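You operate a simulated robot arm through the tools that you are given. There is no shell and no other tool. Be economical: measure what you need, move in short steps, check, and stop when the job is done.

Carry out the task below with a simulated two-armed robot. There is one attempt and no reset: what you move stays moved.

JOB
Put two of the number cards from the fourth tall wire rack shelf from the top on the third tall wire rack shelf from the top. Take the yellow pad and put it in the inside of the small white carton. Push the dry box door shut. Put the name strip from the top of the grey table on the top of the cream work bench. Take the pack labelled "damp" from the top of the grey table and leave it on top of the long cream sheets. Stack the purple round weight from the top of the grey table on top of the yellow round weight. Take the large card stack on the top of the vacuum plate and put it away on the front ledge of the printer. Any order will do. Set down upright: pack.

The check looks at the end state, three seconds after you hand in, the way a careful person would. Anything else that was tipped, shoved, dropped, spilled or broken makes it a failure. Flat cloth is picked up by pressing the open fingertips on it (5 to 10 N) and closing them slowly along it; thin cloth reads only 2 to 8 mm in the jaws.

ROBOT AND FRAMES
Two 6-joint arms with two-finger parallel grippers on one trunk, on a base that drives. Base frame: it is fixed to the floor where the robot stands at the start and does not move with it; the origin is under the middle of the robot, x ahead of it, y to its left, z up. Units: mm, rad, N and s.
The left shoulder is at the start at [280, 185, 1205], the right one opposite. With the tool pointing down near the work surface each hand reaches from about 180 to 800 mm from the robot's upright axis, wherever it stands, measured 20 degrees to its own side. Places, roughly: blue dry pack, pink dry pack [-5500, 3000, 1000]; dry box door [500, -300, 1700]; front ledge of the printer [-2400, 4800, 1100]; inside of the small white carton (22x16 cm) [-2260, 720, 1060]; large card stack [-6500, 750, 1000]; long cream sheets (30x22x5 cm) [-5100, 3000, 900]; name strip [-5250, 2750, 1000]; number card [1000, 0, 750]; round weight [-6000, 3000, 1000]; third tall wire rack shelf [1000, 200, 1100]; top of the cream work bench [-8300, 6700, 800]; yellow pad (6x9x4 cm) [1000, -500, 900]. Payload 1.57 kg a hand.
Tool frame (each hand has its own): the origin (TCP) lies between the finger pads and is the grasp point; the fingertips stand 30 mm ahead of it; z points along the fingers, y is the line along which they close. Largest opening 80 mm; finger width 17, thickness 12; the body of the gripper, 40 by 82 mm, starts 80 mm behind the TCP.
Orientation is that of the tool frame in the base frame, as a unit quaternion [w, x, y, z]. With the fingers straight down and closing along the base's y, the tool's x points along the base's -x, its y along +y and its z along -z.

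CONTROLS
- The arms move only by the tool step_arm. It takes "left_increments", "right_increments" or both (then of equal length, played together; a hand with none holds still); each is a list of rows, each a list of 7 numbers: the turn, a rotation vector about the base's x, y, z in rad, then the shift along the base's x, y, z in mm, then the opening, from 0 (shut) to 1 (fully open). In form: [[rx, ry, rz, x, y, z, hand], ...]. A call has 1 to 12 rows; each row is the pose to reach, as a shift and turn from the pose commanded when the call began. Rows are played at 5 a second. More than 50 mm and 0.15 rad between two rows, or a gripper value outside its range, and nothing of the call is played. A pose out of reach is approached as far as the arm can. The call stops where the force on the tool passes 40 N (or 10 N more than at its start, if that is more) or the arm is blocked; 0.2 s more then pass. The fingers move at their own pace (about 153 mm/s each) and stop on an object; they squeeze with about 31 N. The grip force told is the motor's: it shows also when the fingers shut on nothing. Time passes only in rows, and 0.2 s behind the last, so rows that repeat a pose let the fingers close. The reply holds the time, the measured pose of the TCP, the force on the tool along the base axes, the opening and the grip force, in the units named above and with some noise, with the torque about the TCP (base axes, N m) and any sound that the robot's microphone picked up.
- Cameras (640 x 400 px; columns grow to the right, rows downward): "scene" is now at [234.9, -42.9, 1657.9]; the picture's right is [-0.51, -0.86, 0.00], its down [-0.55, 0.32, -0.77] and it looks along [0.67, -0.39, -0.63] (base axes); focal length 226 px, centre (320, 200). "left" rides on the left gripper at [72, 7, -122] in its tool frame; the picture's right is [-0.09, 1.00, 0.00], its down [-0.84, -0.08, -0.54] and it looks along [-0.54, -0.05, 0.84] (tool axes); focal length 238 px, centre (320, 200). "right" rides on the right gripper at [72, -7, -122] in its tool frame; the picture's right is [0.09, 1.00, 0.00], its down [-0.84, 0.08, -0.54] and it looks along [-0.54, 0.05, 0.84] (tool axes); focal length 238 px, centre (320, 200). There is no depth. A picture from a camera that has moved, and an enlarged one, comes with that camera's place and axes in the base frame and with its lens.
- snapshot(camera): a new picture of that camera. The clock stands still meanwhile.
- move_column(by): slides the trunk up (or, below 0, down) by that many mm; the arms and the scene camera ride with it, the base frame stays. It gives what a move gives, with no picture.
- roll_base(legs): drives the robot by 1 to 6 legs, each [ahead, turn to the left] in mm and rad, along the robot's own axes; the way and the turn of a leg run together, so that a leg with both is an arc; at most 1500 mm and 3.142 rad a leg. The arms and the cameras ride along, it lands a little off, and it stops where it bumps. It gives what a move gives.
- head_to(pan, tilt): turns the head with the scene camera to pan (to the left, within 1.501 rad either way) and tilt (down, from -0.506 to 1.204), counted from straight ahead of the robot. It gives what a move gives.
- enlarge(camera, box): a new picture of the part [left, top, right, bottom] of that camera's present view, enlarged. The clock stands still meanwhile.
- job_done(): hands the job in; it is judged then, once.

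Go step by step. Nothing tells you exact positions but the pictures and the camera data: compare them with the known pose of the tool, close in by small moves and look again before you grip or let go. The budget is 217 turns and 208 pictures, counting those below and the enlarged ones. Unless the task says otherwise, let go and move clear before handing in.

The tools are called as a command line: name --argument value ..., lists and objects as JSON in quotes. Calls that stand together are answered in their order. step_arm: Moves the arms, as the interface text tells. Its arguments: {"type":"object","properties":{"left_increments":{"type":"array"},"right_increments":{"type":"array"}},"required":[]} The other tools are called the same way: move_column (by) slides the trunk up or down; roll_base (legs) drives the base; head_to (pan, tilt) turns the head that bears the scene camera; snapshot (camera) takes a picture; enlarge (camera, box) takes an enlarged picture of a part of a camera's view; job_done () hands the job in.

At the start:

```text
time_s: 0.0
left_ee_pos: [603.5, 83.3, 1000.0]
left_orientation: [0.0, 0.0, 1.0, 0.0]
left_force: [-1.3, 0.3, -0.4]
left_wrist_torque: [0.05, -0.01, 0.0]
left_opening: 80.0
left_finger_force: 0.0
right_ee_pos: [488.0, -365.2, 1150.0]
right_orientation: [0.001, 0.0, 1.0, 0.001]
right_force: [0.3, -0.1, 0.8]
right_wrist_torque: [0.01, -0.03, 0.0]
right_opening: 79.9
right_finger_force: 0.0
trunk travel left (down, up): [-900.0, 90.0]
robot x, y, heading: [0.4, -1.7, 0.001]
head pan, tilt: [-0.529, 0.684]
```

scene: 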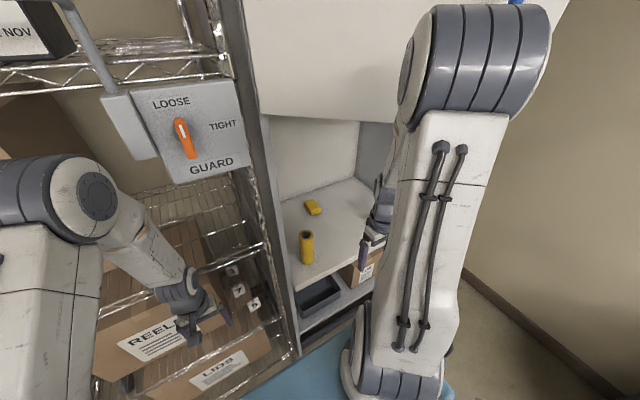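
right: 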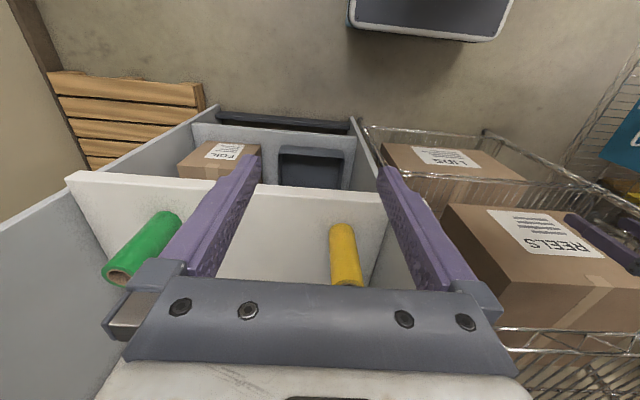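
left: 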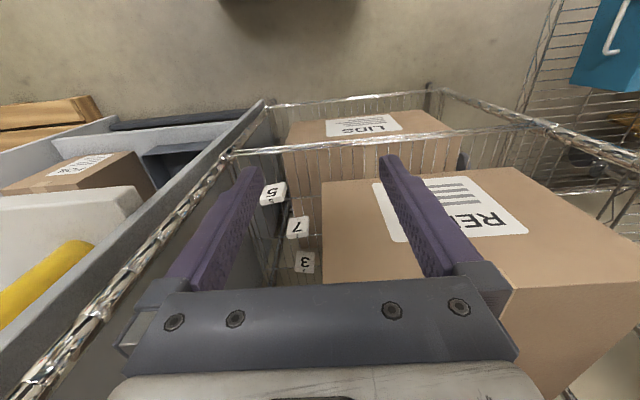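

The scene shows the rack on the left with number cards low and the cabinet with a yellow pad on the right. I'll look round with the head before moving anything.

head_to --pan 0.0 --tilt 0.5

snapshot --camera "scene"

head_to --pan -0.5 --tilt 0.0

snapshot --camera "scene"

```text
time_s: 0.9
left_ee_pos: [605.0, 83.7, 1000.5]
left_orientation: [0.0, 0.0, 1.0, 0.001]
left_force: [0.9, 0.1, 0.6]
left_wrist_torque: [0.01, -0.04, 0.05]
left_opening: 80.0
left_finger_force: 0.1
right_ee_pos: [486.5, -365.8, 1149.8]
right_orientation: [0.0, 0.0, 1.0, 0.001]
right_force: [0.0, 0.7, 0.6]
right_wrist_torque: [0.03, 0.02, -0.01]
right_opening: 80.3
right_finger_force: 0.0
trunk travel left (down, up): [-900.0, 90.0]
robot x, y, heading: [3.6, 2.1, -0.001]
head pan, tilt: [0.0, 0.499]
```

```text
204 pictures are left
camera scene: at [252.0, 0.2, 1674.3], right [0.0, -1.0, 0.0], down [-0.48, 0.0, -0.88], along [0.88, 0.0, -0.48], focal length 226 px, centre (320, 200)
```

scene: 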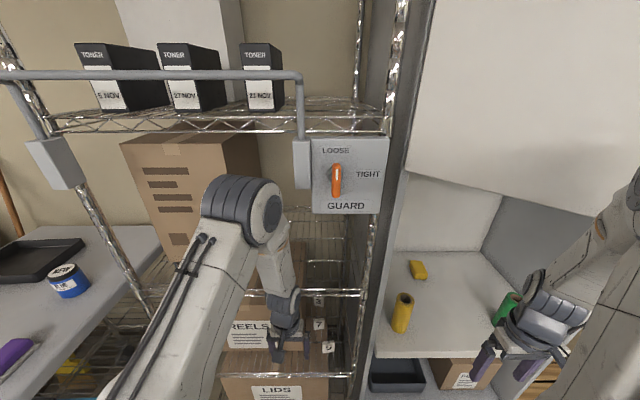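

```text
time_s: 1.9
left_ee_pos: [604.2, 83.8, 999.9]
left_orientation: [0.0, 0.0, 1.0, 0.0]
left_force: [0.0, -0.2, 0.0]
left_wrist_torque: [0.01, -0.01, 0.03]
left_opening: 80.1
left_finger_force: 0.1
right_ee_pos: [487.0, -365.1, 1150.8]
right_orientation: [0.0, 0.001, 1.0, 0.0]
right_force: [0.2, 0.1, -0.2]
right_wrist_torque: [0.02, -0.03, 0.01]
right_opening: 80.0
right_finger_force: 0.0
trunk travel left (down, up): [-900.0, 90.0]
robot x, y, heading: [-2.8, 0.9, -0.0]
head pan, tilt: [-0.499, 0.0]
```

```text
203 pictures are left
camera scene: at [240.1, -42.8, 1720.4], right [-0.48, -0.88, 0.0], down [0.0, 0.0, -1.0], along [0.88, -0.48, 0.0], focal length 226 px, centre (320, 200)
```

scene: 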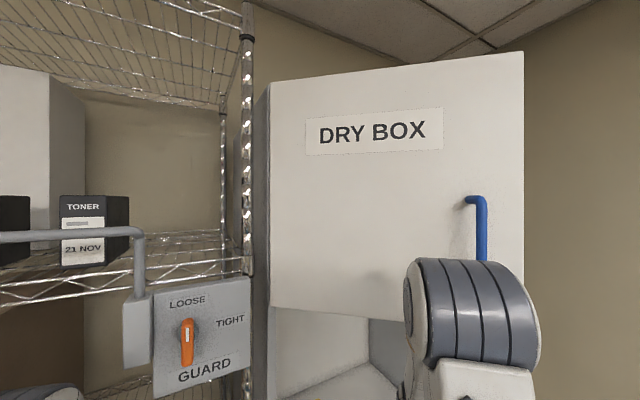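

The rack shelf with the toner and guard bar is second; the cards are on the shelf below the big carton, and the dry box door is ajar above the cabinet bay. I'll enlarge the cards and survey more.

enlarge --camera "left" --box '[220, 80, 420, 300]'

head_to --pan 0.0 --tilt 0.9

snapshot --camera "scene"

enlarge --camera "scene" --box '[200, 50, 480, 270]'

head_to --pan 0.3 --tilt 0.1

snapshot --camera "scene"

```text
1.82 times, centred on (320, 190) of left
camera zoom: at [532.3, 90.3, 1121.0], right [0.09, 1.0, 0.0], down [0.84, -0.08, 0.54], along [0.54, -0.05, -0.84], focal length 433 px, centre (320, 218)
```

zoom: 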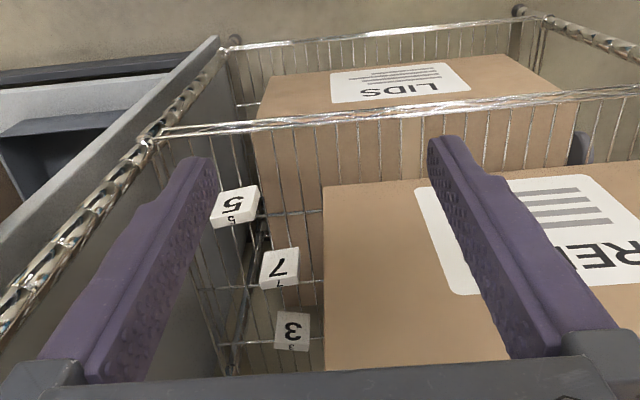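

```text
time_s: 3.1
left_ee_pos: [603.0, 83.7, 1000.5]
left_orientation: [0.0, 0.0, 1.0, 0.0]
left_force: [1.0, -0.1, -0.8]
left_wrist_torque: [-0.01, -0.01, -0.01]
left_opening: 79.9
left_finger_force: 0.2
right_ee_pos: [487.3, -365.3, 1149.6]
right_orientation: [0.0, 0.0, 1.0, 0.0]
right_force: [0.9, 0.6, -0.2]
right_wrist_torque: [-0.02, 0.02, -0.01]
right_opening: 80.0
right_finger_force: 0.0
trunk travel left (down, up): [-900.0, 90.0]
robot x, y, heading: [-1.1, 2.1, 0.001]
head pan, tilt: [0.0, 0.901]
```

```text
201 pictures are left
camera scene: at [236.6, 0.2, 1640.5], right [0.0, -1.0, 0.0], down [-0.78, 0.0, -0.62], along [0.62, 0.0, -0.78], focal length 226 px, centre (320, 200)
```

scene: 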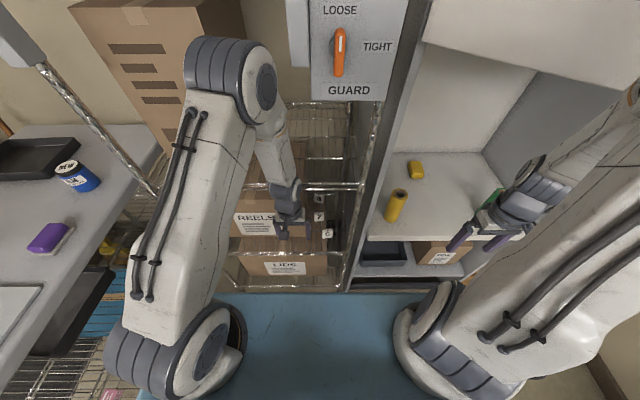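

```text
1.82 times, centred on (340, 160) of scene
camera zoom: at [236.6, 0.2, 1640.5], right [0.0, -1.0, 0.0], down [-0.78, 0.0, -0.62], along [0.62, 0.0, -0.78], focal length 412 px, centre (284, 273)
```

zoom: 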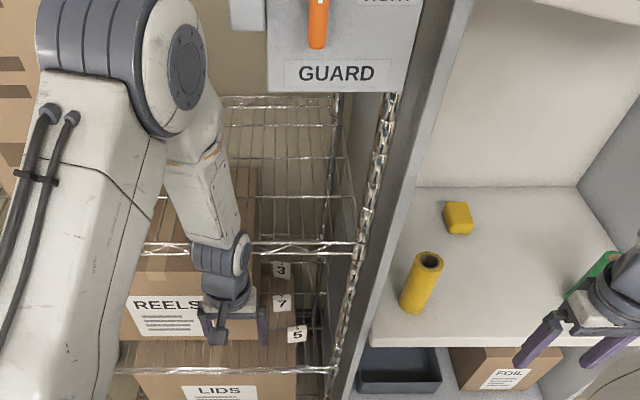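

```text
time_s: 4.2
left_ee_pos: [604.0, 82.9, 999.9]
left_orientation: [0.0, 0.0, 1.0, 0.0]
left_force: [-0.4, 1.0, -0.3]
left_wrist_torque: [-0.01, -0.01, 0.05]
left_opening: 80.0
left_finger_force: 0.1
right_ee_pos: [486.9, -365.2, 1149.0]
right_orientation: [0.0, 0.0, 1.0, 0.0]
right_force: [0.9, -0.7, -0.6]
right_wrist_torque: [0.01, -0.02, 0.0]
right_opening: 79.8
right_finger_force: 0.1
trunk travel left (down, up): [-900.0, 90.0]
robot x, y, heading: [0.8, 1.4, 0.002]
head pan, tilt: [0.3, 0.099]
```

```text
199 pictures are left
camera scene: at [249.0, 27.4, 1711.3], right [0.3, -0.96, 0.0], down [-0.1, -0.03, -0.99], along [0.95, 0.29, -0.1], focal length 226 px, centre (320, 200)
```

scene: 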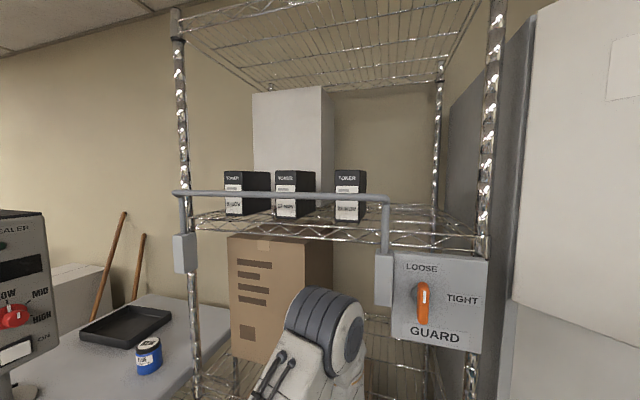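

Cards come out at about 5:[782,-34], 7:[870,6], 3:[985,8], z≈700, with shelf 3 at z≈1150 and free to the right of the big carton. I'll lower the trunk and line the left hand up with card 5, tilted forward.

move_column --by -300

step_arm --left_increments '[[0, 0, 0, -10, -40, 20, 1], [0, -0.1, 0, -20, -80, 40, 1], [0, -0.2, 0, -20, -110, 60, 1], [0, -0.35, 0, -20, -115, 80, 1], [0, -0.5, 0, -10, -115, 100, 1], [0, -0.65, 0, 0, -115, 100, 1], [0, -0.8, 0, 10, -115, 100, 1]]'

snapshot --camera "left"

head_to --pan 0.0 --tilt 0.7

snapshot --camera "scene"

```text
time_s: 7.2
left_ee_pos: [603.1, 83.1, 699.2]
left_orientation: [0.0, 0.0, 1.0, 0.001]
left_force: [-0.2, -0.6, -0.8]
left_wrist_torque: [0.01, 0.01, 0.01]
left_opening: 79.8
left_finger_force: 0.1
right_ee_pos: [486.9, -365.4, 849.6]
right_orientation: [0.0, 0.0, 1.0, 0.0]
right_force: [0.4, -0.1, 0.0]
right_wrist_torque: [-0.01, 0.04, -0.01]
right_opening: 80.0
right_finger_force: 0.1
trunk travel left (down, up): [-600.0, 390.0]
robot x, y, heading: [0.1, -2.5, -0.0]
head pan, tilt: [0.3, 0.099]
```

```text
time_s: 8.8
left_ee_pos: [618.2, -38.5, 809.1]
left_orientation: [0.389, 0.0, 0.921, 0.002]
left_force: [-0.4, 0.4, 0.0]
left_wrist_torque: [-0.02, 0.03, -0.01]
left_opening: 79.9
left_finger_force: 0.0
left hand out of reach, approached as far as the arm can: row 7
right_ee_pos: [488.0, -365.9, 850.0]
right_orientation: [0.0, 0.001, 1.0, 0.0]
right_force: [0.3, 0.2, -0.3]
right_wrist_torque: [-0.05, -0.01, -0.02]
right_opening: 80.1
right_finger_force: 0.2
trunk travel left (down, up): [-600.0, 390.0]
robot x, y, heading: [-0.2, 2.3, 0.0]
head pan, tilt: [0.3, 0.099]
```

```text
198 pictures are left
camera left: at [480.9, -31.3, 841.8], right [0.06, 1.0, 0.07], down [0.19, -0.08, 0.98], along [0.98, -0.05, -0.2], focal length 238 px, centre (320, 200)
```

left: 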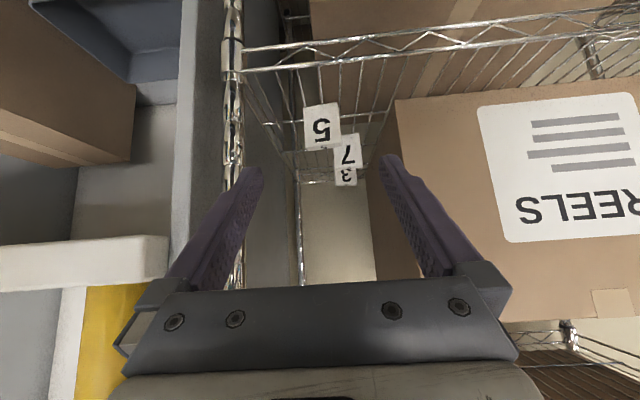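

```text
time_s: 9.8
left_ee_pos: [616.6, -37.2, 808.8]
left_orientation: [0.387, 0.0, 0.922, 0.003]
left_force: [-1.0, -0.4, -0.4]
left_wrist_torque: [0.02, 0.0, 0.0]
left_opening: 80.0
left_finger_force: 0.0
right_ee_pos: [487.2, -366.5, 849.1]
right_orientation: [0.001, 0.0, 1.0, 0.0]
right_force: [-0.1, 0.5, -0.6]
right_wrist_torque: [-0.02, -0.01, 0.02]
right_opening: 80.2
right_finger_force: 0.1
trunk travel left (down, up): [-600.0, 390.0]
robot x, y, heading: [-2.7, 2.4, 0.001]
head pan, tilt: [0.0, 0.7]
```

```text
197 pictures are left
camera scene: at [246.0, 0.3, 1356.7], right [0.0, -1.0, 0.0], down [-0.64, 0.0, -0.77], along [0.77, 0.0, -0.64], focal length 226 px, centre (320, 200)
```

scene: 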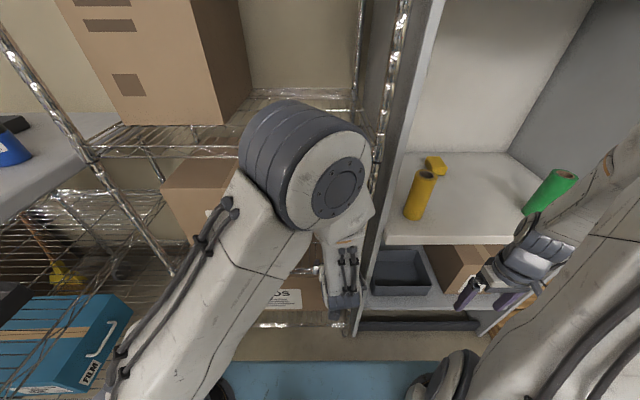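

From here the cards look like they stand facing the front. I'll enlarge to see their shape.

enlarge --camera "left" --box '[270, 80, 390, 200]'

```text
3.33 times, centred on (330, 140) of left
camera zoom: at [480.8, -31.3, 841.8], right [0.06, 1.0, 0.07], down [0.2, -0.08, 0.98], along [0.98, -0.05, -0.2], focal length 794 px, centre (287, 400)
```

zoom: 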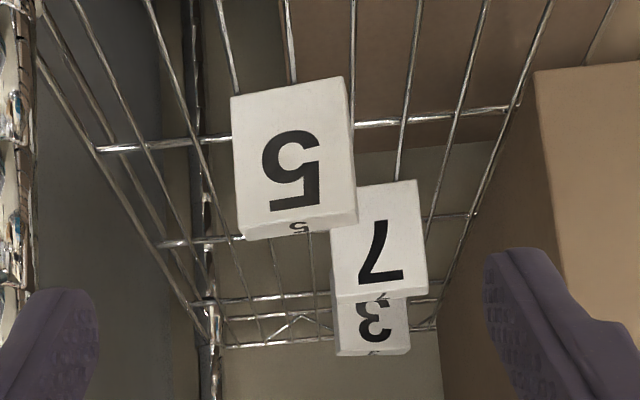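

They are blocks, roughly 44 wide and 53 tall, standing on the wires. I'll bring the tilted hand in so it straddles card 5, then check.

step_arm --left_increments '[[0, 0, 0, 32, 0, -20, 1], [0, 0, 0, 64, 0, -40, 1], [0, 0, 0, 96, 0, -62, 1], [0, 0, 0, 118, 0, -82, 1], [0, 0, 0, 138, 0, -97, 1], [0, 0, 0, 138, 0, -97, 1]]'

snapshot --camera "left"

```text
time_s: 11.2
left_ee_pos: [755.7, -40.2, 708.2]
left_orientation: [0.389, 0.0, 0.921, 0.0]
left_force: [-0.1, -0.6, 0.0]
left_wrist_torque: [-0.03, 0.03, 0.02]
left_opening: 80.0
left_finger_force: 0.0
right_ee_pos: [486.9, -365.0, 849.5]
right_orientation: [0.0, 0.0, 1.0, 0.0]
right_force: [0.1, -0.6, 0.1]
right_wrist_torque: [0.03, -0.03, -0.01]
right_opening: 80.2
right_finger_force: 0.0
trunk travel left (down, up): [-600.0, 390.0]
robot x, y, heading: [-0.2, -3.4, 0.003]
head pan, tilt: [0.0, 0.7]
```

```text
195 pictures are left
camera left: at [619.5, -33.2, 741.7], right [0.06, 1.0, 0.07], down [0.19, -0.08, 0.98], along [0.98, -0.05, -0.2], focal length 238 px, centre (320, 200)
```

left: 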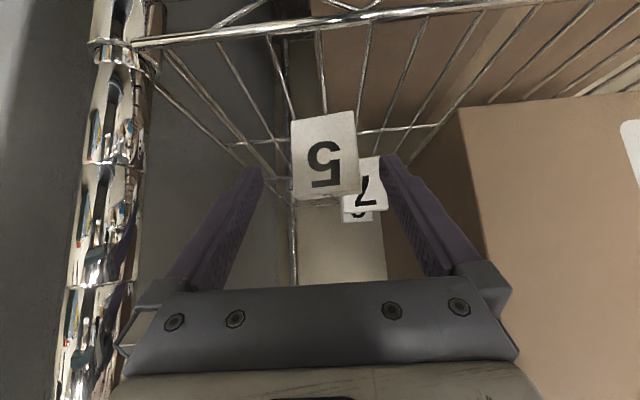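

Card 5's face is at about [772,-36,681], between the fingers. I'll move in the last 30 mm, close and lift.

step_arm --left_increments '[[0, 0, 0, 15, 3, -6, 1], [0, 0, 0, 30, 3, -12, 1], [0, 0, 0, 30, 3, -12, 0.4], [0, 0, 0, 30, 3, -12, 0.4], [0, 0, 0, 30, 3, -12, 0.2], [0, 0, 0, 30, 3, -12, 0.2], [0, 0, 0, 30, 3, 8, 0.2], [0, 0, 0, 30, 3, 28, 0.2], [0, 0, 0, 10, 3, 48, 0.2]]'

snapshot --camera "left"

```text
time_s: 13.2
left_ee_pos: [765.9, -34.0, 758.3]
left_orientation: [0.389, 0.0, 0.921, 0.0]
left_force: [0.1, -0.7, -0.3]
left_wrist_torque: [-0.01, 0.02, 0.03]
left_opening: 49.7
left_finger_force: 31.1
right_ee_pos: [486.1, -366.2, 850.1]
right_orientation: [0.0, 0.001, 1.0, -0.001]
right_force: [0.4, 0.2, 0.1]
right_wrist_torque: [-0.01, 0.01, -0.02]
right_opening: 79.7
right_finger_force: 0.1
trunk travel left (down, up): [-600.0, 390.0]
robot x, y, heading: [0.1, 0.6, 0.0]
head pan, tilt: [0.0, 0.7]
```

```text
194 pictures are left
camera left: at [629.3, -26.8, 792.2], right [0.06, 1.0, 0.07], down [0.19, -0.08, 0.98], along [0.98, -0.05, -0.2], focal length 238 px, centre (320, 200)
```

left: 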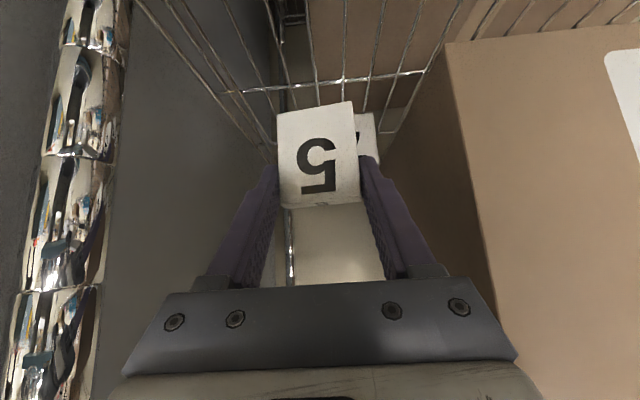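

Card 5 is held, 50 mm wide. I'll back out of the rack and raise the trunk toward shelf 3.

step_arm --left_increments '[[0, 0, 0, -40, 0, 10, 0.2], [0, 0, 0, -80, 5, 20, 0.2], [0, 0, 0, -120, 10, 30, 0.2], [0, 0, 0, -150, 20, 40, 0.2]]'

move_column --by 385

step_arm --left_increments '[[0, 0, 0, 0, 30, 15, 0.2], [0, 0, 0, 0, 60, 30, 0.2], [0, 0, 0, 0, 90, 40, 0.2]]'

snapshot --camera "left"

snapshot --camera "scene"

```text
time_s: 14.2
left_ee_pos: [621.0, -24.5, 816.9]
left_orientation: [0.388, 0.0, 0.922, 0.004]
left_force: [0.5, -0.3, -0.6]
left_wrist_torque: [-0.02, 0.02, 0.0]
left_opening: 49.8
left_finger_force: 30.7
left hand out of reach, approached as far as the arm can: row 3, 4
right_ee_pos: [487.6, -365.5, 850.3]
right_orientation: [-0.001, 0.0, 1.0, 0.0]
right_force: [0.1, 0.2, 0.5]
right_wrist_torque: [0.0, 0.04, 0.0]
right_opening: 80.3
right_finger_force: 0.0
trunk travel left (down, up): [-600.0, 390.0]
robot x, y, heading: [1.2, 3.1, 0.001]
head pan, tilt: [0.0, 0.7]
```

```text
time_s: 17.9
left_ee_pos: [621.4, -23.9, 1200.7]
left_orientation: [0.387, 0.0, 0.922, 0.004]
left_force: [-0.1, -0.7, -0.7]
left_wrist_torque: [-0.01, -0.01, 0.01]
left_opening: 49.9
left_finger_force: 31.0
right_ee_pos: [486.8, -366.0, 1234.3]
right_orientation: [0.0, -0.001, 1.0, 0.0]
right_force: [1.2, -0.3, 0.6]
right_wrist_torque: [0.01, -0.01, -0.03]
right_opening: 79.9
right_finger_force: 0.0
trunk travel left (down, up): [-985.0, 5.0]
robot x, y, heading: [-1.3, -0.1, 0.001]
head pan, tilt: [0.0, 0.7]
```

```text
time_s: 18.7
left_ee_pos: [648.5, 52.4, 1230.7]
left_orientation: [0.387, 0.0, 0.922, 0.006]
left_force: [0.2, -0.6, -0.7]
left_wrist_torque: [0.01, -0.02, 0.03]
left_opening: 49.9
left_finger_force: 30.8
left hand out of reach, approached as far as the arm can: row 2, 3
right_ee_pos: [486.7, -364.5, 1234.8]
right_orientation: [0.0, 0.0, 1.0, 0.0]
right_force: [-0.1, 0.8, 0.0]
right_wrist_torque: [0.01, 0.02, 0.02]
right_opening: 79.9
right_finger_force: 0.1
trunk travel left (down, up): [-985.0, 5.0]
robot x, y, heading: [-3.6, -2.8, 0.006]
head pan, tilt: [0.0, 0.7]
```

```text
193 pictures are left
camera left: at [512.1, 58.2, 1262.9], right [0.06, 1.0, 0.07], down [0.2, -0.09, 0.98], along [0.98, -0.05, -0.2], focal length 238 px, centre (320, 200)
```

left: 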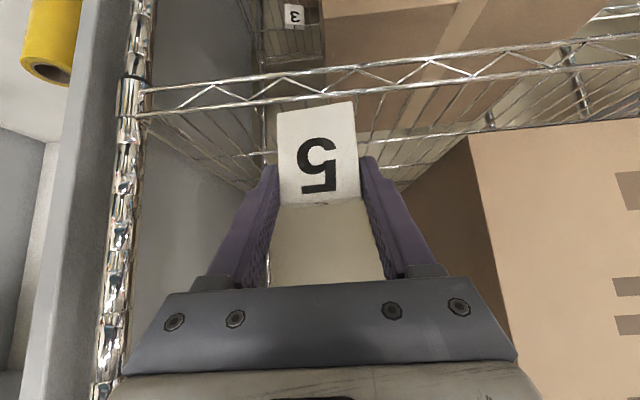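

```text
192 pictures are left
camera scene: at [246.0, 0.3, 1741.6], right [0.0, -1.0, 0.0], down [-0.64, 0.0, -0.76], along [0.76, 0.0, -0.64], focal length 226 px, centre (320, 200)
```

scene: 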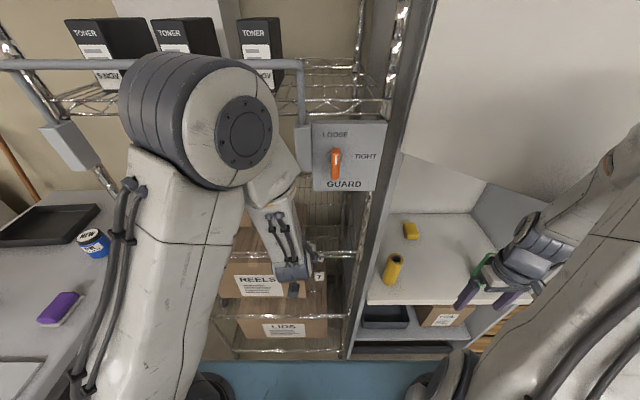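

Shelf 3's surface is near z 1142 with its front at x≈685; the elbow is close to the guard bar. I'll back the base 150 mm and lower the trunk a bit so the arm stretches under it.

roll_base --legs '[[-150, 0]]'

move_column --by -80

step_arm --left_increments '[[0, 0, 0, 0, 5, 25, 0.2], [0, 0, 0, 30, 10, 50, 0.2], [0, 0, 0, 60, 15, 70, 0.2], [0, 0, 0, 95, 20, 85, 0.2], [0, 0, 0, 130, 20, 85, 0.2]]'

snapshot --camera "left"

snapshot --camera "scene"

```text
time_s: 20.1
left_ee_pos: [496.0, 50.5, 1229.5]
left_orientation: [0.387, 0.001, 0.922, 0.004]
left_force: [-1.2, 1.0, -0.8]
left_wrist_torque: [0.02, -0.02, 0.03]
left_opening: 49.9
left_finger_force: 31.3
right_ee_pos: [334.1, -365.6, 1234.9]
right_orientation: [0.0, 0.001, 1.0, -0.001]
right_force: [0.1, 0.4, -0.3]
right_wrist_torque: [0.03, 0.01, -0.01]
right_opening: 79.9
right_finger_force: 0.0
trunk travel left (down, up): [-985.0, 5.0]
robot x, y, heading: [-150.4, 2.3, -0.006]
head pan, tilt: [0.0, 0.7]
```

```text
time_s: 21.3
left_ee_pos: [494.9, 49.7, 1149.0]
left_orientation: [0.387, 0.002, 0.922, 0.004]
left_force: [-0.2, -1.0, -0.9]
left_wrist_torque: [0.0, 0.02, 0.0]
left_opening: 49.8
left_finger_force: 31.1
right_ee_pos: [333.8, -365.4, 1155.0]
right_orientation: [0.0, 0.0, 1.0, 0.001]
right_force: [0.8, -0.2, -0.4]
right_wrist_torque: [0.01, -0.02, 0.0]
right_opening: 80.0
right_finger_force: 0.1
trunk travel left (down, up): [-905.0, 85.0]
robot x, y, heading: [-154.3, -1.8, -0.003]
head pan, tilt: [0.0, 0.7]
```

```text
time_s: 22.5
left_ee_pos: [625.0, 69.9, 1236.6]
left_orientation: [0.387, 0.001, 0.922, 0.004]
left_force: [-0.1, 0.4, -0.1]
left_wrist_torque: [0.01, 0.0, -0.02]
left_opening: 49.6
left_finger_force: 31.4
right_ee_pos: [333.1, -364.7, 1155.8]
right_orientation: [0.0, 0.001, 1.0, 0.0]
right_force: [0.7, -0.3, -0.6]
right_wrist_torque: [-0.01, -0.04, -0.01]
right_opening: 79.9
right_finger_force: 0.0
trunk travel left (down, up): [-905.0, 85.0]
robot x, y, heading: [-151.5, -0.9, -0.005]
head pan, tilt: [0.0, 0.7]
```

```text
191 pictures are left
camera left: at [488.3, 76.2, 1269.5], right [0.06, 1.0, 0.07], down [0.2, -0.09, 0.98], along [0.98, -0.05, -0.2], focal length 238 px, centre (320, 200)
```

left: 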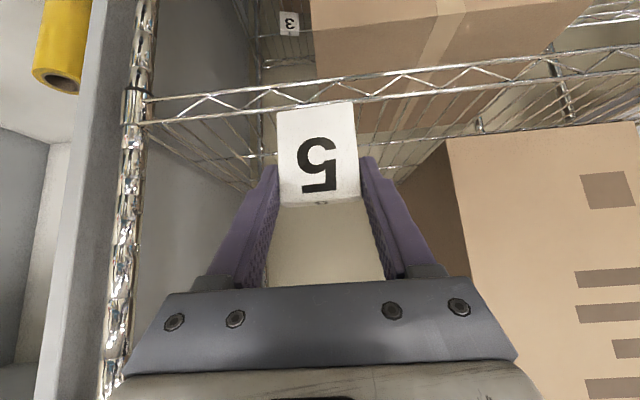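

```text
190 pictures are left
camera scene: at [92.7, 0.1, 1661.6], right [0.0, -1.0, 0.0], down [-0.64, 0.0, -0.76], along [0.76, 0.0, -0.64], focal length 226 px, centre (320, 200)
```

scene: 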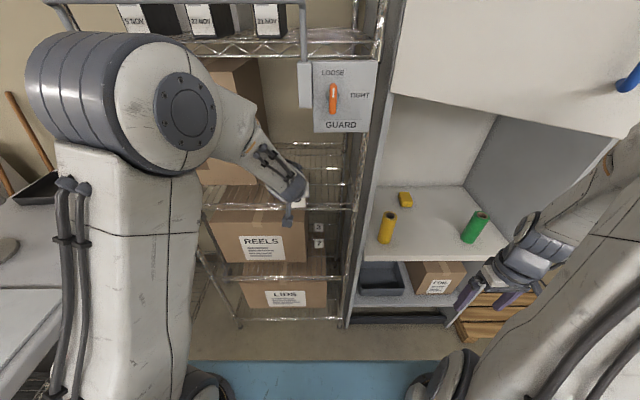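

Space is clear left of the guard box. I'll move in over the shelf, then lower until the card touches.

step_arm --left_increments '[[0, 0, 0, 40, 0, 0, 0.2], [0, 0, 0, 80, 0, 0, 0.2], [0, 0, 0, 120, 0, 0, 0.2], [0, 0, 0, 160, 0, 0, 0.2], [0, 0, 0, 160, 0, -20, 0.2], [0, 0, 0, 160, 0, -36, 0.2], [0, 0, 0, 160, 0, -42, 0.2]]'

snapshot --camera "left"

snapshot --camera "scene"

```text
time_s: 24.1
left_ee_pos: [785.4, 70.0, 1190.8]
left_orientation: [0.386, 0.002, 0.922, 0.004]
left_force: [0.5, 0.5, 0.2]
left_wrist_torque: [0.01, -0.01, -0.02]
left_opening: 49.5
left_finger_force: 30.6
right_ee_pos: [332.8, -365.7, 1155.1]
right_orientation: [0.0, 0.001, 1.0, 0.0]
right_force: [-0.2, -0.2, 0.1]
right_wrist_torque: [-0.02, -0.02, -0.04]
right_opening: 80.1
right_finger_force: 0.1
trunk travel left (down, up): [-905.0, 85.0]
robot x, y, heading: [-149.5, 1.5, -0.002]
head pan, tilt: [0.0, 0.7]
```

```text
189 pictures are left
camera left: at [648.4, 77.7, 1223.9], right [0.06, 1.0, 0.07], down [0.2, -0.09, 0.98], along [0.98, -0.05, -0.2], focal length 238 px, centre (320, 200)
```

left: 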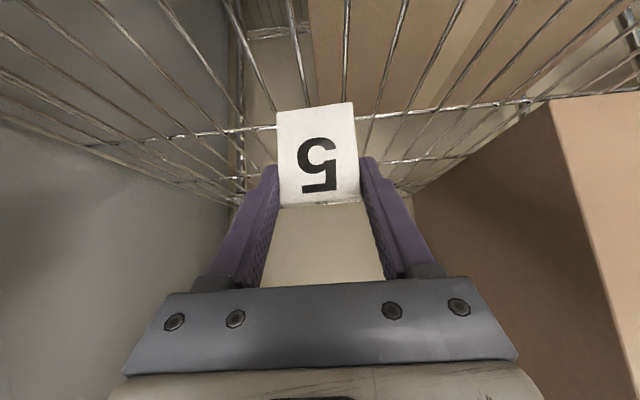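

```text
188 pictures are left
camera scene: at [93.0, 0.0, 1661.6], right [0.0, -1.0, 0.0], down [-0.64, 0.0, -0.76], along [0.76, 0.0, -0.64], focal length 226 px, centre (320, 200)
```

scene: 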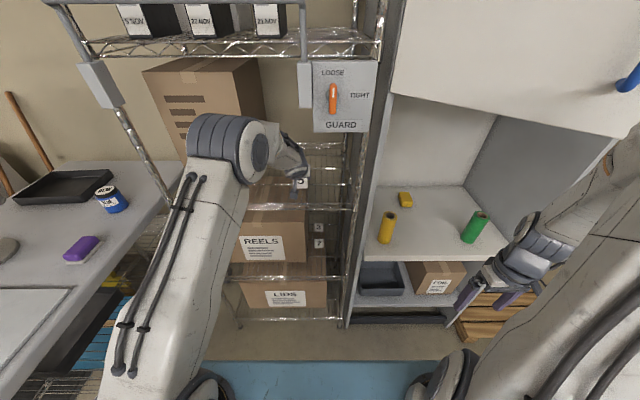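

Not touching yet. I'll lower in small steps; the call stops on force.

step_arm --left_increments '[[0, 0, 0, 0, 0, -4, 0.2], [0, 0, 0, 0, 0, -8, 0.2], [0, 0, 0, 0, 0, -12, 0.2], [0, 0, 0, 0, 0, -12, 0.2]]'

enlarge --camera "left" --box '[220, 50, 420, 220]'

```text
time_s: 25.1
left_ee_pos: [785.3, 70.7, 1182.0]
left_orientation: [0.387, 0.001, 0.922, 0.004]
left_force: [0.6, 1.5, 6.3]
left_wrist_torque: [-0.08, -0.11, -0.01]
left_opening: 49.5
left_finger_force: 30.5
right_ee_pos: [333.6, -366.4, 1156.8]
right_orientation: [0.0, 0.001, 1.0, 0.0]
right_force: [0.3, -0.3, 0.7]
right_wrist_torque: [-0.04, 0.02, -0.02]
right_opening: 79.9
right_finger_force: 0.1
trunk travel left (down, up): [-905.0, 85.0]
robot x, y, heading: [-153.6, 2.6, -0.003]
head pan, tilt: [0.0, 0.7]
```

```text
2.35 times, centred on (320, 135) of left
camera zoom: at [649.7, 77.7, 1214.2], right [0.06, 1.0, 0.07], down [0.2, -0.09, 0.98], along [0.98, -0.05, -0.2], focal length 561 px, centre (320, 353)
```

zoom: 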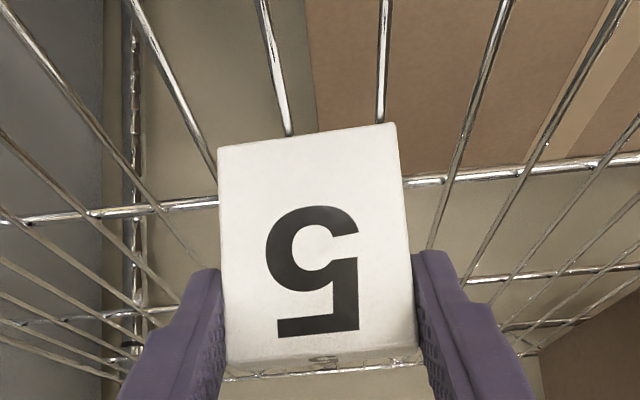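

Contact at z 1182 with 6 N. I'll release and draw back along the fingers.

step_arm --left_increments '[[0, 0, 0, 0, 0, 2, 0.7], [0, 0, 0, 0, 0, 3, 0.95], [0, 0, 0, 0, 0, 3, 0.95], [0, 0, 0, -20, 0, 20, 0.95], [0, 0, 0, -45, 0, 40, 0.95], [0, 0, 0, -85, 0, 50, 0.95], [0, 0, 0, -125, 0, 50, 0.95], [0, 0, 0, -160, 0, 50, 0.95]]'

snapshot --camera "left"

```text
time_s: 26.9
left_ee_pos: [628.1, 69.0, 1231.7]
left_orientation: [0.388, 0.001, 0.922, 0.005]
left_force: [-0.4, 0.8, 0.2]
left_wrist_torque: [-0.01, 0.02, -0.03]
left_opening: 75.8
left_finger_force: 0.0
right_ee_pos: [334.7, -365.9, 1154.7]
right_orientation: [0.001, 0.002, 1.0, 0.0]
right_force: [0.1, -0.6, -0.3]
right_wrist_torque: [-0.01, 0.01, -0.03]
right_opening: 80.0
right_finger_force: 0.0
trunk travel left (down, up): [-905.0, 85.0]
robot x, y, heading: [-151.3, 1.0, -0.002]
head pan, tilt: [0.0, 0.7]
```

```text
186 pictures are left
camera left: at [491.2, 74.7, 1264.2], right [0.06, 1.0, 0.08], down [0.2, -0.09, 0.98], along [0.98, -0.05, -0.2], focal length 238 px, centre (320, 200)
```

left: 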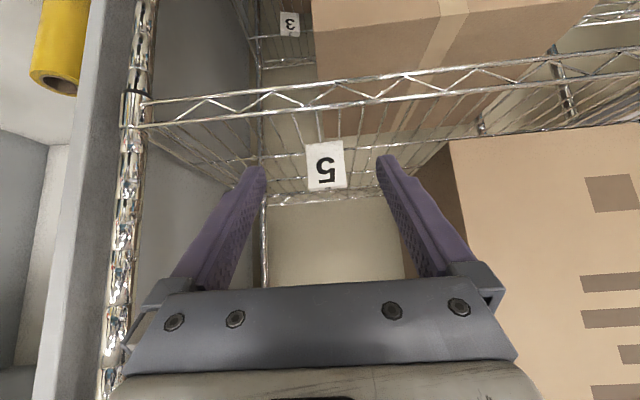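

Card 5 stands on shelf 3. Now I pull back, lower the trunk, and line up on card 7.

step_arm --left_increments '[[0, 0, 0, -30, -20, 0, 0.95], [0, 0, 0, -50, -50, 0, 1], [0, 0, 0, -50, -70, 0, 1]]'

move_column --by -465

roll_base --legs '[[80, 0]]'

snapshot --camera "left"

```text
time_s: 27.7
left_ee_pos: [574.3, -0.8, 1230.5]
left_orientation: [0.387, 0.001, 0.922, 0.005]
left_force: [0.4, -0.1, -0.2]
left_wrist_torque: [-0.03, -0.01, 0.01]
left_opening: 79.9
left_finger_force: 0.0
right_ee_pos: [333.5, -366.5, 1154.0]
right_orientation: [0.0, 0.001, 1.0, 0.0]
right_force: [0.1, -0.9, -0.4]
right_wrist_torque: [-0.02, -0.03, -0.02]
right_opening: 80.2
right_finger_force: 0.1
trunk travel left (down, up): [-905.0, 85.0]
robot x, y, heading: [-151.9, 3.8, -0.0]
head pan, tilt: [0.0, 0.7]
```

```text
refused: -465 is not a number from -400 to 400
```

```text
time_s: 28.7
left_ee_pos: [655.7, -3.5, 1230.3]
left_orientation: [0.387, 0.003, 0.922, 0.004]
left_force: [-0.8, 0.3, 0.3]
left_wrist_torque: [0.02, 0.0, 0.0]
left_opening: 80.0
left_finger_force: 0.0
right_ee_pos: [412.8, -368.5, 1154.4]
right_orientation: [0.0, 0.003, 1.0, 0.0]
right_force: [0.0, -0.3, 0.3]
right_wrist_torque: [-0.01, 0.0, 0.03]
right_opening: 79.9
right_finger_force: 0.1
trunk travel left (down, up): [-905.0, 85.0]
robot x, y, heading: [-72.0, -2.7, -0.007]
head pan, tilt: [0.0, 0.7]
```

```text
185 pictures are left
camera left: at [518.8, 3.1, 1263.9], right [0.07, 0.99, 0.07], down [0.2, -0.09, 0.98], along [0.98, -0.05, -0.2], focal length 238 px, centre (320, 200)
```

left: 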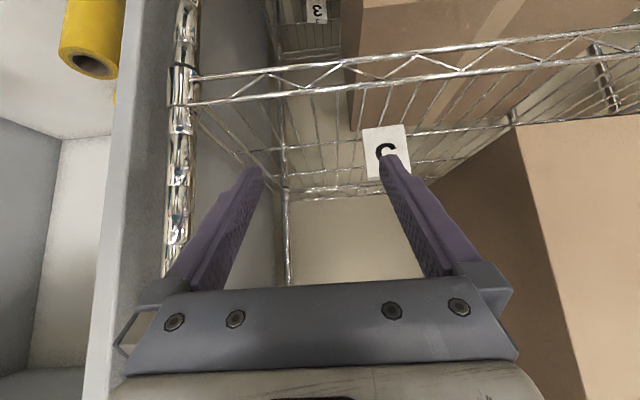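

The trunk call was too large and only the base moved. I'll pull the hand back and lower in two parts.

step_arm --left_increments '[[0, 0, 0, -30, 0, 5, 1], [0, 0, 0, -55, 0, 5, 1], [0, 0, 0, -55, 0, 5, 1]]'

```text
time_s: 29.5
left_ee_pos: [601.2, -3.3, 1236.6]
left_orientation: [0.387, 0.003, 0.922, 0.004]
left_force: [-0.8, 0.3, 0.5]
left_wrist_torque: [0.02, -0.02, -0.05]
left_opening: 80.0
left_finger_force: 0.1
right_ee_pos: [413.8, -368.4, 1154.3]
right_orientation: [0.0, 0.002, 1.0, 0.0]
right_force: [0.2, 0.3, 0.0]
right_wrist_torque: [0.0, 0.03, -0.06]
right_opening: 80.0
right_finger_force: 0.1
trunk travel left (down, up): [-905.0, 85.0]
robot x, y, heading: [-72.7, -3.2, -0.002]
head pan, tilt: [0.0, 0.7]
```

move_column --by -400

move_column --by -60

snapshot --camera "left"

```text
time_s: 33.4
left_ee_pos: [600.6, -4.4, 836.8]
left_orientation: [0.387, 0.003, 0.922, 0.004]
left_force: [0.4, 0.3, 0.9]
left_wrist_torque: [0.02, 0.02, -0.01]
left_opening: 79.9
left_finger_force: 0.1
right_ee_pos: [413.4, -368.8, 755.1]
right_orientation: [0.001, 0.003, 1.0, 0.0]
right_force: [-0.4, -1.1, -1.5]
right_wrist_torque: [0.01, 0.0, -0.03]
right_opening: 80.2
right_finger_force: 0.1
trunk travel left (down, up): [-505.0, 485.0]
robot x, y, heading: [-72.6, -2.2, -0.005]
head pan, tilt: [0.0, 0.7]
```

```text
time_s: 34.4
left_ee_pos: [601.2, -4.2, 777.2]
left_orientation: [0.386, 0.003, 0.922, 0.004]
left_force: [0.0, -0.4, -0.9]
left_wrist_torque: [-0.01, 0.01, -0.01]
left_opening: 79.9
left_finger_force: 0.2
right_ee_pos: [412.8, -367.7, 694.2]
right_orientation: [0.0, 0.003, 1.0, 0.001]
right_force: [-0.5, -0.6, 0.0]
right_wrist_torque: [-0.01, 0.0, -0.02]
right_opening: 80.0
right_finger_force: 0.0
trunk travel left (down, up): [-445.0, 545.0]
robot x, y, heading: [-73.2, 0.0, -0.005]
head pan, tilt: [0.0, 0.7]
```

```text
184 pictures are left
camera left: at [464.6, 3.0, 810.2], right [0.07, 0.99, 0.07], down [0.2, -0.09, 0.98], along [0.98, -0.05, -0.2], focal length 238 px, centre (320, 200)
```

left: 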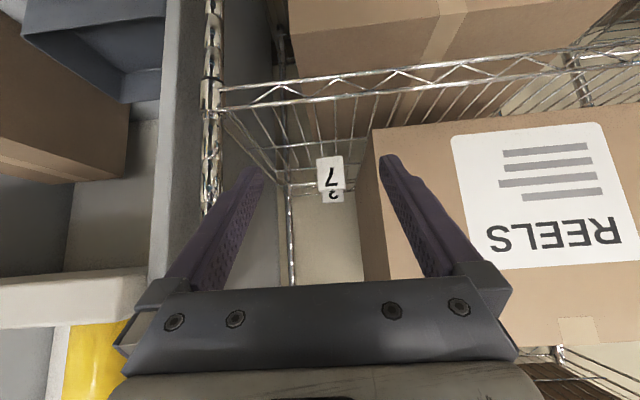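

Card 7's face is at about [860,4]; the REELS carton edge is near y≈67, so I'll open slightly less and go in to just short of it.

step_arm --left_increments '[[0, 0, 0, 40, 2, -10, 0.85], [0, 0, 0, 80, 4, -20, 0.85], [0, 0, 0, 120, 6, -30, 0.85], [0, 0, 0, 160, 7, -40, 0.85], [0, 0, 0, 200, 7, -52, 0.85], [0, 0, 0, 240, 7, -64, 0.85], [0, 0, 0, 240, 7, -64, 0.85]]'

snapshot --camera "left"

```text
time_s: 36.0
left_ee_pos: [839.8, 2.3, 714.2]
left_orientation: [0.387, 0.003, 0.922, 0.004]
left_force: [-0.6, 0.5, -0.2]
left_wrist_torque: [-0.01, -0.03, 0.02]
left_opening: 68.2
left_finger_force: 0.1
right_ee_pos: [412.9, -368.9, 694.9]
right_orientation: [0.0, 0.002, 1.0, 0.0]
right_force: [0.6, 0.1, 0.3]
right_wrist_torque: [0.01, -0.01, -0.02]
right_opening: 80.2
right_finger_force: 0.2
trunk travel left (down, up): [-445.0, 545.0]
robot x, y, heading: [-74.4, -0.8, -0.002]
head pan, tilt: [0.0, 0.7]
```

```text
183 pictures are left
camera left: at [703.5, 9.4, 747.8], right [0.07, 0.99, 0.07], down [0.2, -0.09, 0.98], along [0.98, -0.05, -0.2], focal length 238 px, centre (320, 200)
```

left: 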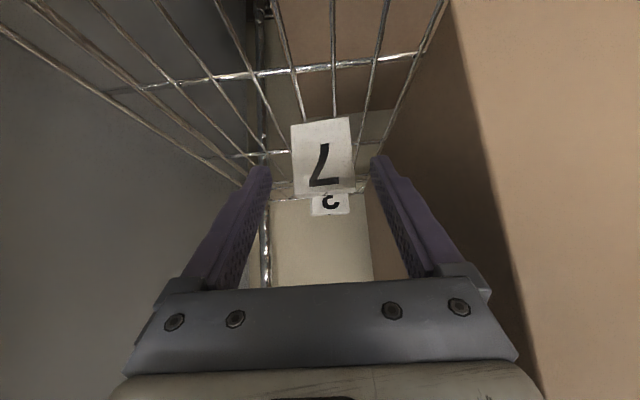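

Card 7 is centred, about 45 mm ahead. I'll close in, grip and lift.

step_arm --left_increments '[[0, 0, 0, 20, 1, -8, 0.85], [0, 0, 0, 42, 1, -16, 0.85], [0, 0, 0, 42, 1, -16, 0.4], [0, 0, 0, 42, 1, -16, 0.2], [0, 0, 0, 42, 1, -16, 0.2], [0, 0, 0, 42, 1, 4, 0.2], [0, 0, 0, 42, 1, 24, 0.2], [0, 0, 0, 32, 1, 44, 0.2]]'

snapshot --camera "left"

```text
time_s: 37.8
left_ee_pos: [872.0, 4.1, 756.1]
left_orientation: [0.387, 0.004, 0.922, 0.004]
left_force: [0.8, 0.0, -1.2]
left_wrist_torque: [0.01, -0.05, -0.03]
left_opening: 49.8
left_finger_force: 31.3
right_ee_pos: [413.8, -368.1, 694.4]
right_orientation: [0.0, 0.003, 1.0, 0.0]
right_force: [-0.7, -0.3, -0.8]
right_wrist_torque: [-0.02, 0.02, 0.02]
right_opening: 80.0
right_finger_force: 0.0
trunk travel left (down, up): [-445.0, 545.0]
robot x, y, heading: [-70.0, 1.0, -0.007]
head pan, tilt: [0.0, 0.7]
```

```text
182 pictures are left
camera left: at [735.6, 11.8, 789.2], right [0.07, 0.99, 0.08], down [0.2, -0.09, 0.98], along [0.98, -0.05, -0.2], focal length 238 px, centre (320, 200)
```

left: 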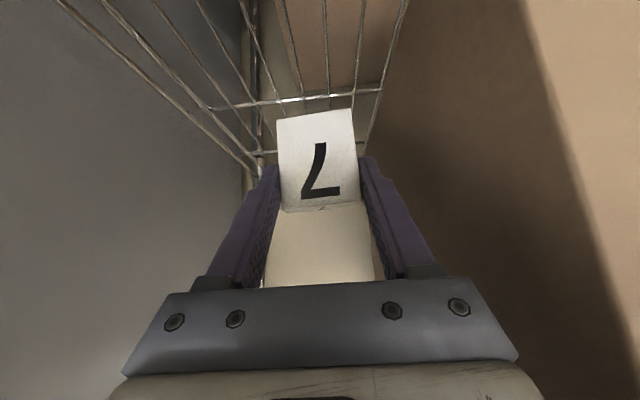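

Card 7 is held. Back out, raise the trunk and step the base back to the same stance as before.

step_arm --left_increments '[[0, 0, 0, -45, 0, 10, 0.2], [0, 0, 0, -90, 0, 20, 0.2], [0, 0, 0, -135, 0, 20, 0.2], [0, 0, 0, -180, 0, 20, 0.2], [0, 0, 0, -225, 0, 20, 0.2], [0, 0, 0, -270, 0, 20, 0.2]]'

roll_base --legs '[[-80, 0]]'

move_column --by 400

step_arm --left_increments '[[0, 0, 0, 0, 40, 20, 0.2], [0, 0, 0, 0, 80, 40, 0.2], [0, 0, 0, 20, 110, 60, 0.2], [0, 0, 0, 50, 140, 60, 0.2], [0, 0, 0, 80, 152, 60, 0.2]]'

snapshot --camera "left"

```text
time_s: 39.2
left_ee_pos: [602.1, 4.5, 777.2]
left_orientation: [0.386, 0.003, 0.922, 0.003]
left_force: [0.6, -0.8, -0.7]
left_wrist_torque: [-0.01, 0.04, -0.02]
left_opening: 49.7
left_finger_force: 31.3
right_ee_pos: [414.2, -367.2, 694.0]
right_orientation: [-0.001, 0.002, 1.0, 0.0]
right_force: [1.0, 0.0, 0.3]
right_wrist_torque: [-0.02, 0.01, 0.02]
right_opening: 80.1
right_finger_force: 0.1
trunk travel left (down, up): [-445.0, 545.0]
robot x, y, heading: [-72.1, -3.6, -0.009]
head pan, tilt: [0.0, 0.7]
```

```text
time_s: 40.2
left_ee_pos: [523.4, 6.1, 777.1]
left_orientation: [0.387, 0.003, 0.922, 0.005]
left_force: [-1.0, -0.1, -0.6]
left_wrist_torque: [-0.01, 0.01, 0.01]
left_opening: 49.5
left_finger_force: 31.3
right_ee_pos: [335.1, -367.6, 694.1]
right_orientation: [0.0, 0.002, 1.0, -0.001]
right_force: [-0.6, 0.3, 0.0]
right_wrist_torque: [-0.01, 0.03, -0.03]
right_opening: 79.8
right_finger_force: 0.2
trunk travel left (down, up): [-445.0, 545.0]
robot x, y, heading: [-150.4, -1.3, -0.008]
head pan, tilt: [0.0, 0.7]
```

```text
time_s: 44.0
left_ee_pos: [523.6, 4.5, 1176.7]
left_orientation: [0.387, 0.003, 0.922, 0.004]
left_force: [0.1, 0.5, -1.3]
left_wrist_torque: [-0.02, 0.01, -0.02]
left_opening: 49.3
left_finger_force: 31.0
right_ee_pos: [333.5, -368.6, 1094.6]
right_orientation: [-0.001, 0.002, 1.0, 0.0]
right_force: [-0.4, -0.2, 1.2]
right_wrist_torque: [0.0, -0.01, 0.03]
right_opening: 79.9
right_finger_force: 0.1
trunk travel left (down, up): [-845.0, 145.0]
robot x, y, heading: [-148.6, 3.3, -0.007]
head pan, tilt: [0.0, 0.7]
```

```text
time_s: 45.2
left_ee_pos: [603.6, 158.7, 1237.6]
left_orientation: [0.387, 0.003, 0.922, 0.003]
left_force: [0.0, -1.0, -0.7]
left_wrist_torque: [-0.02, -0.01, -0.01]
left_opening: 49.5
left_finger_force: 31.1
right_ee_pos: [334.9, -367.9, 1095.2]
right_orientation: [0.0, 0.003, 1.0, 0.0]
right_force: [0.2, 1.1, -0.1]
right_wrist_torque: [0.04, 0.01, 0.02]
right_opening: 80.0
right_finger_force: 0.1
trunk travel left (down, up): [-845.0, 145.0]
robot x, y, heading: [-148.8, -0.3, -0.006]
head pan, tilt: [0.0, 0.7]
```

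```text
181 pictures are left
camera left: at [466.2, 165.4, 1271.4], right [0.07, 0.99, 0.07], down [0.2, -0.09, 0.98], along [0.98, -0.05, -0.2], focal length 238 px, centre (320, 200)
```

left: 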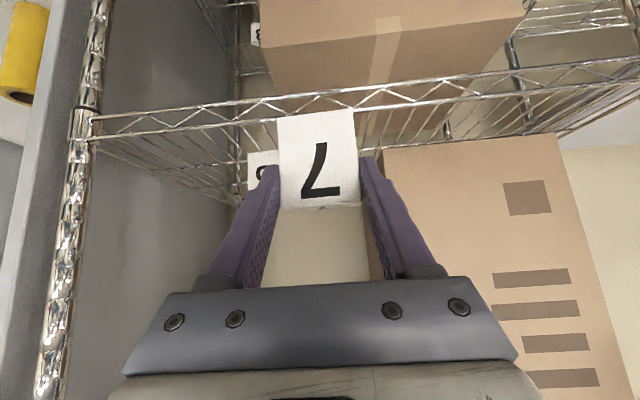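

Clear on both sides. In over the shelf and down to contact.

step_arm --left_increments '[[0, 0, 0, 45, 2, 0, 0.2], [0, 0, 0, 90, 2, 0, 0.2], [0, 0, 0, 135, 2, 0, 0.2], [0, 0, 0, 178, 2, 0, 0.2], [0, 0, 0, 178, 2, -25, 0.2], [0, 0, 0, 178, 2, -44, 0.2], [0, 0, 0, 178, 2, -50, 0.2], [0, 0, 0, 178, 2, -54, 0.2], [0, 0, 0, 178, 2, -57, 0.2], [0, 0, 0, 178, 2, -57, 0.2]]'

snapshot --camera "left"

```text
time_s: 47.4
left_ee_pos: [782.2, 159.5, 1179.8]
left_orientation: [0.387, 0.003, 0.922, 0.004]
left_force: [0.6, 0.5, -0.7]
left_wrist_torque: [0.04, 0.01, -0.05]
left_opening: 49.2
left_finger_force: 30.8
right_ee_pos: [334.5, -367.2, 1094.6]
right_orientation: [0.0, 0.002, 1.0, 0.0]
right_force: [-0.3, -0.2, 0.7]
right_wrist_torque: [-0.01, 0.0, -0.01]
right_opening: 80.1
right_finger_force: 0.2
trunk travel left (down, up): [-845.0, 145.0]
robot x, y, heading: [-152.4, 1.6, -0.006]
head pan, tilt: [0.0, 0.7]
```

```text
180 pictures are left
camera left: at [645.1, 166.5, 1213.7], right [0.07, 0.99, 0.07], down [0.2, -0.09, 0.98], along [0.98, -0.05, -0.2], focal length 238 px, centre (320, 200)
```

left: 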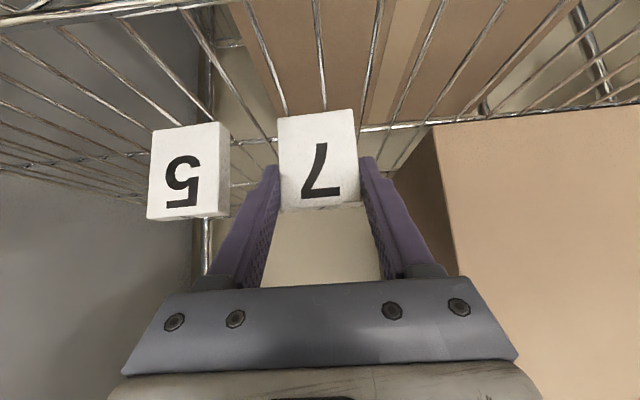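

step_arm --left_increments '[[0, 0, 0, 0, 0, -3, 0.2], [0, 0, 0, 0, 0, -6, 0.2], [0, 0, 0, 0, 0, -9, 0.2], [0, 0, 0, 0, 0, -9, 0.2]]'

```text
time_s: 48.4
left_ee_pos: [781.4, 159.3, 1176.2]
left_orientation: [0.393, 0.003, 0.919, 0.002]
left_force: [-2.0, 0.7, 29.0]
left_wrist_torque: [-0.2, -0.14, 0.14]
left_opening: 49.5
left_finger_force: 31.2
right_ee_pos: [332.7, -368.1, 1096.0]
right_orientation: [0.001, 0.003, 1.0, 0.0]
right_force: [-0.2, 0.0, 0.4]
right_wrist_torque: [-0.03, 0.03, 0.0]
right_opening: 79.6
right_finger_force: 0.1
trunk travel left (down, up): [-845.0, 145.0]
robot x, y, heading: [-150.4, 0.9, -0.003]
head pan, tilt: [0.0, 0.7]
```

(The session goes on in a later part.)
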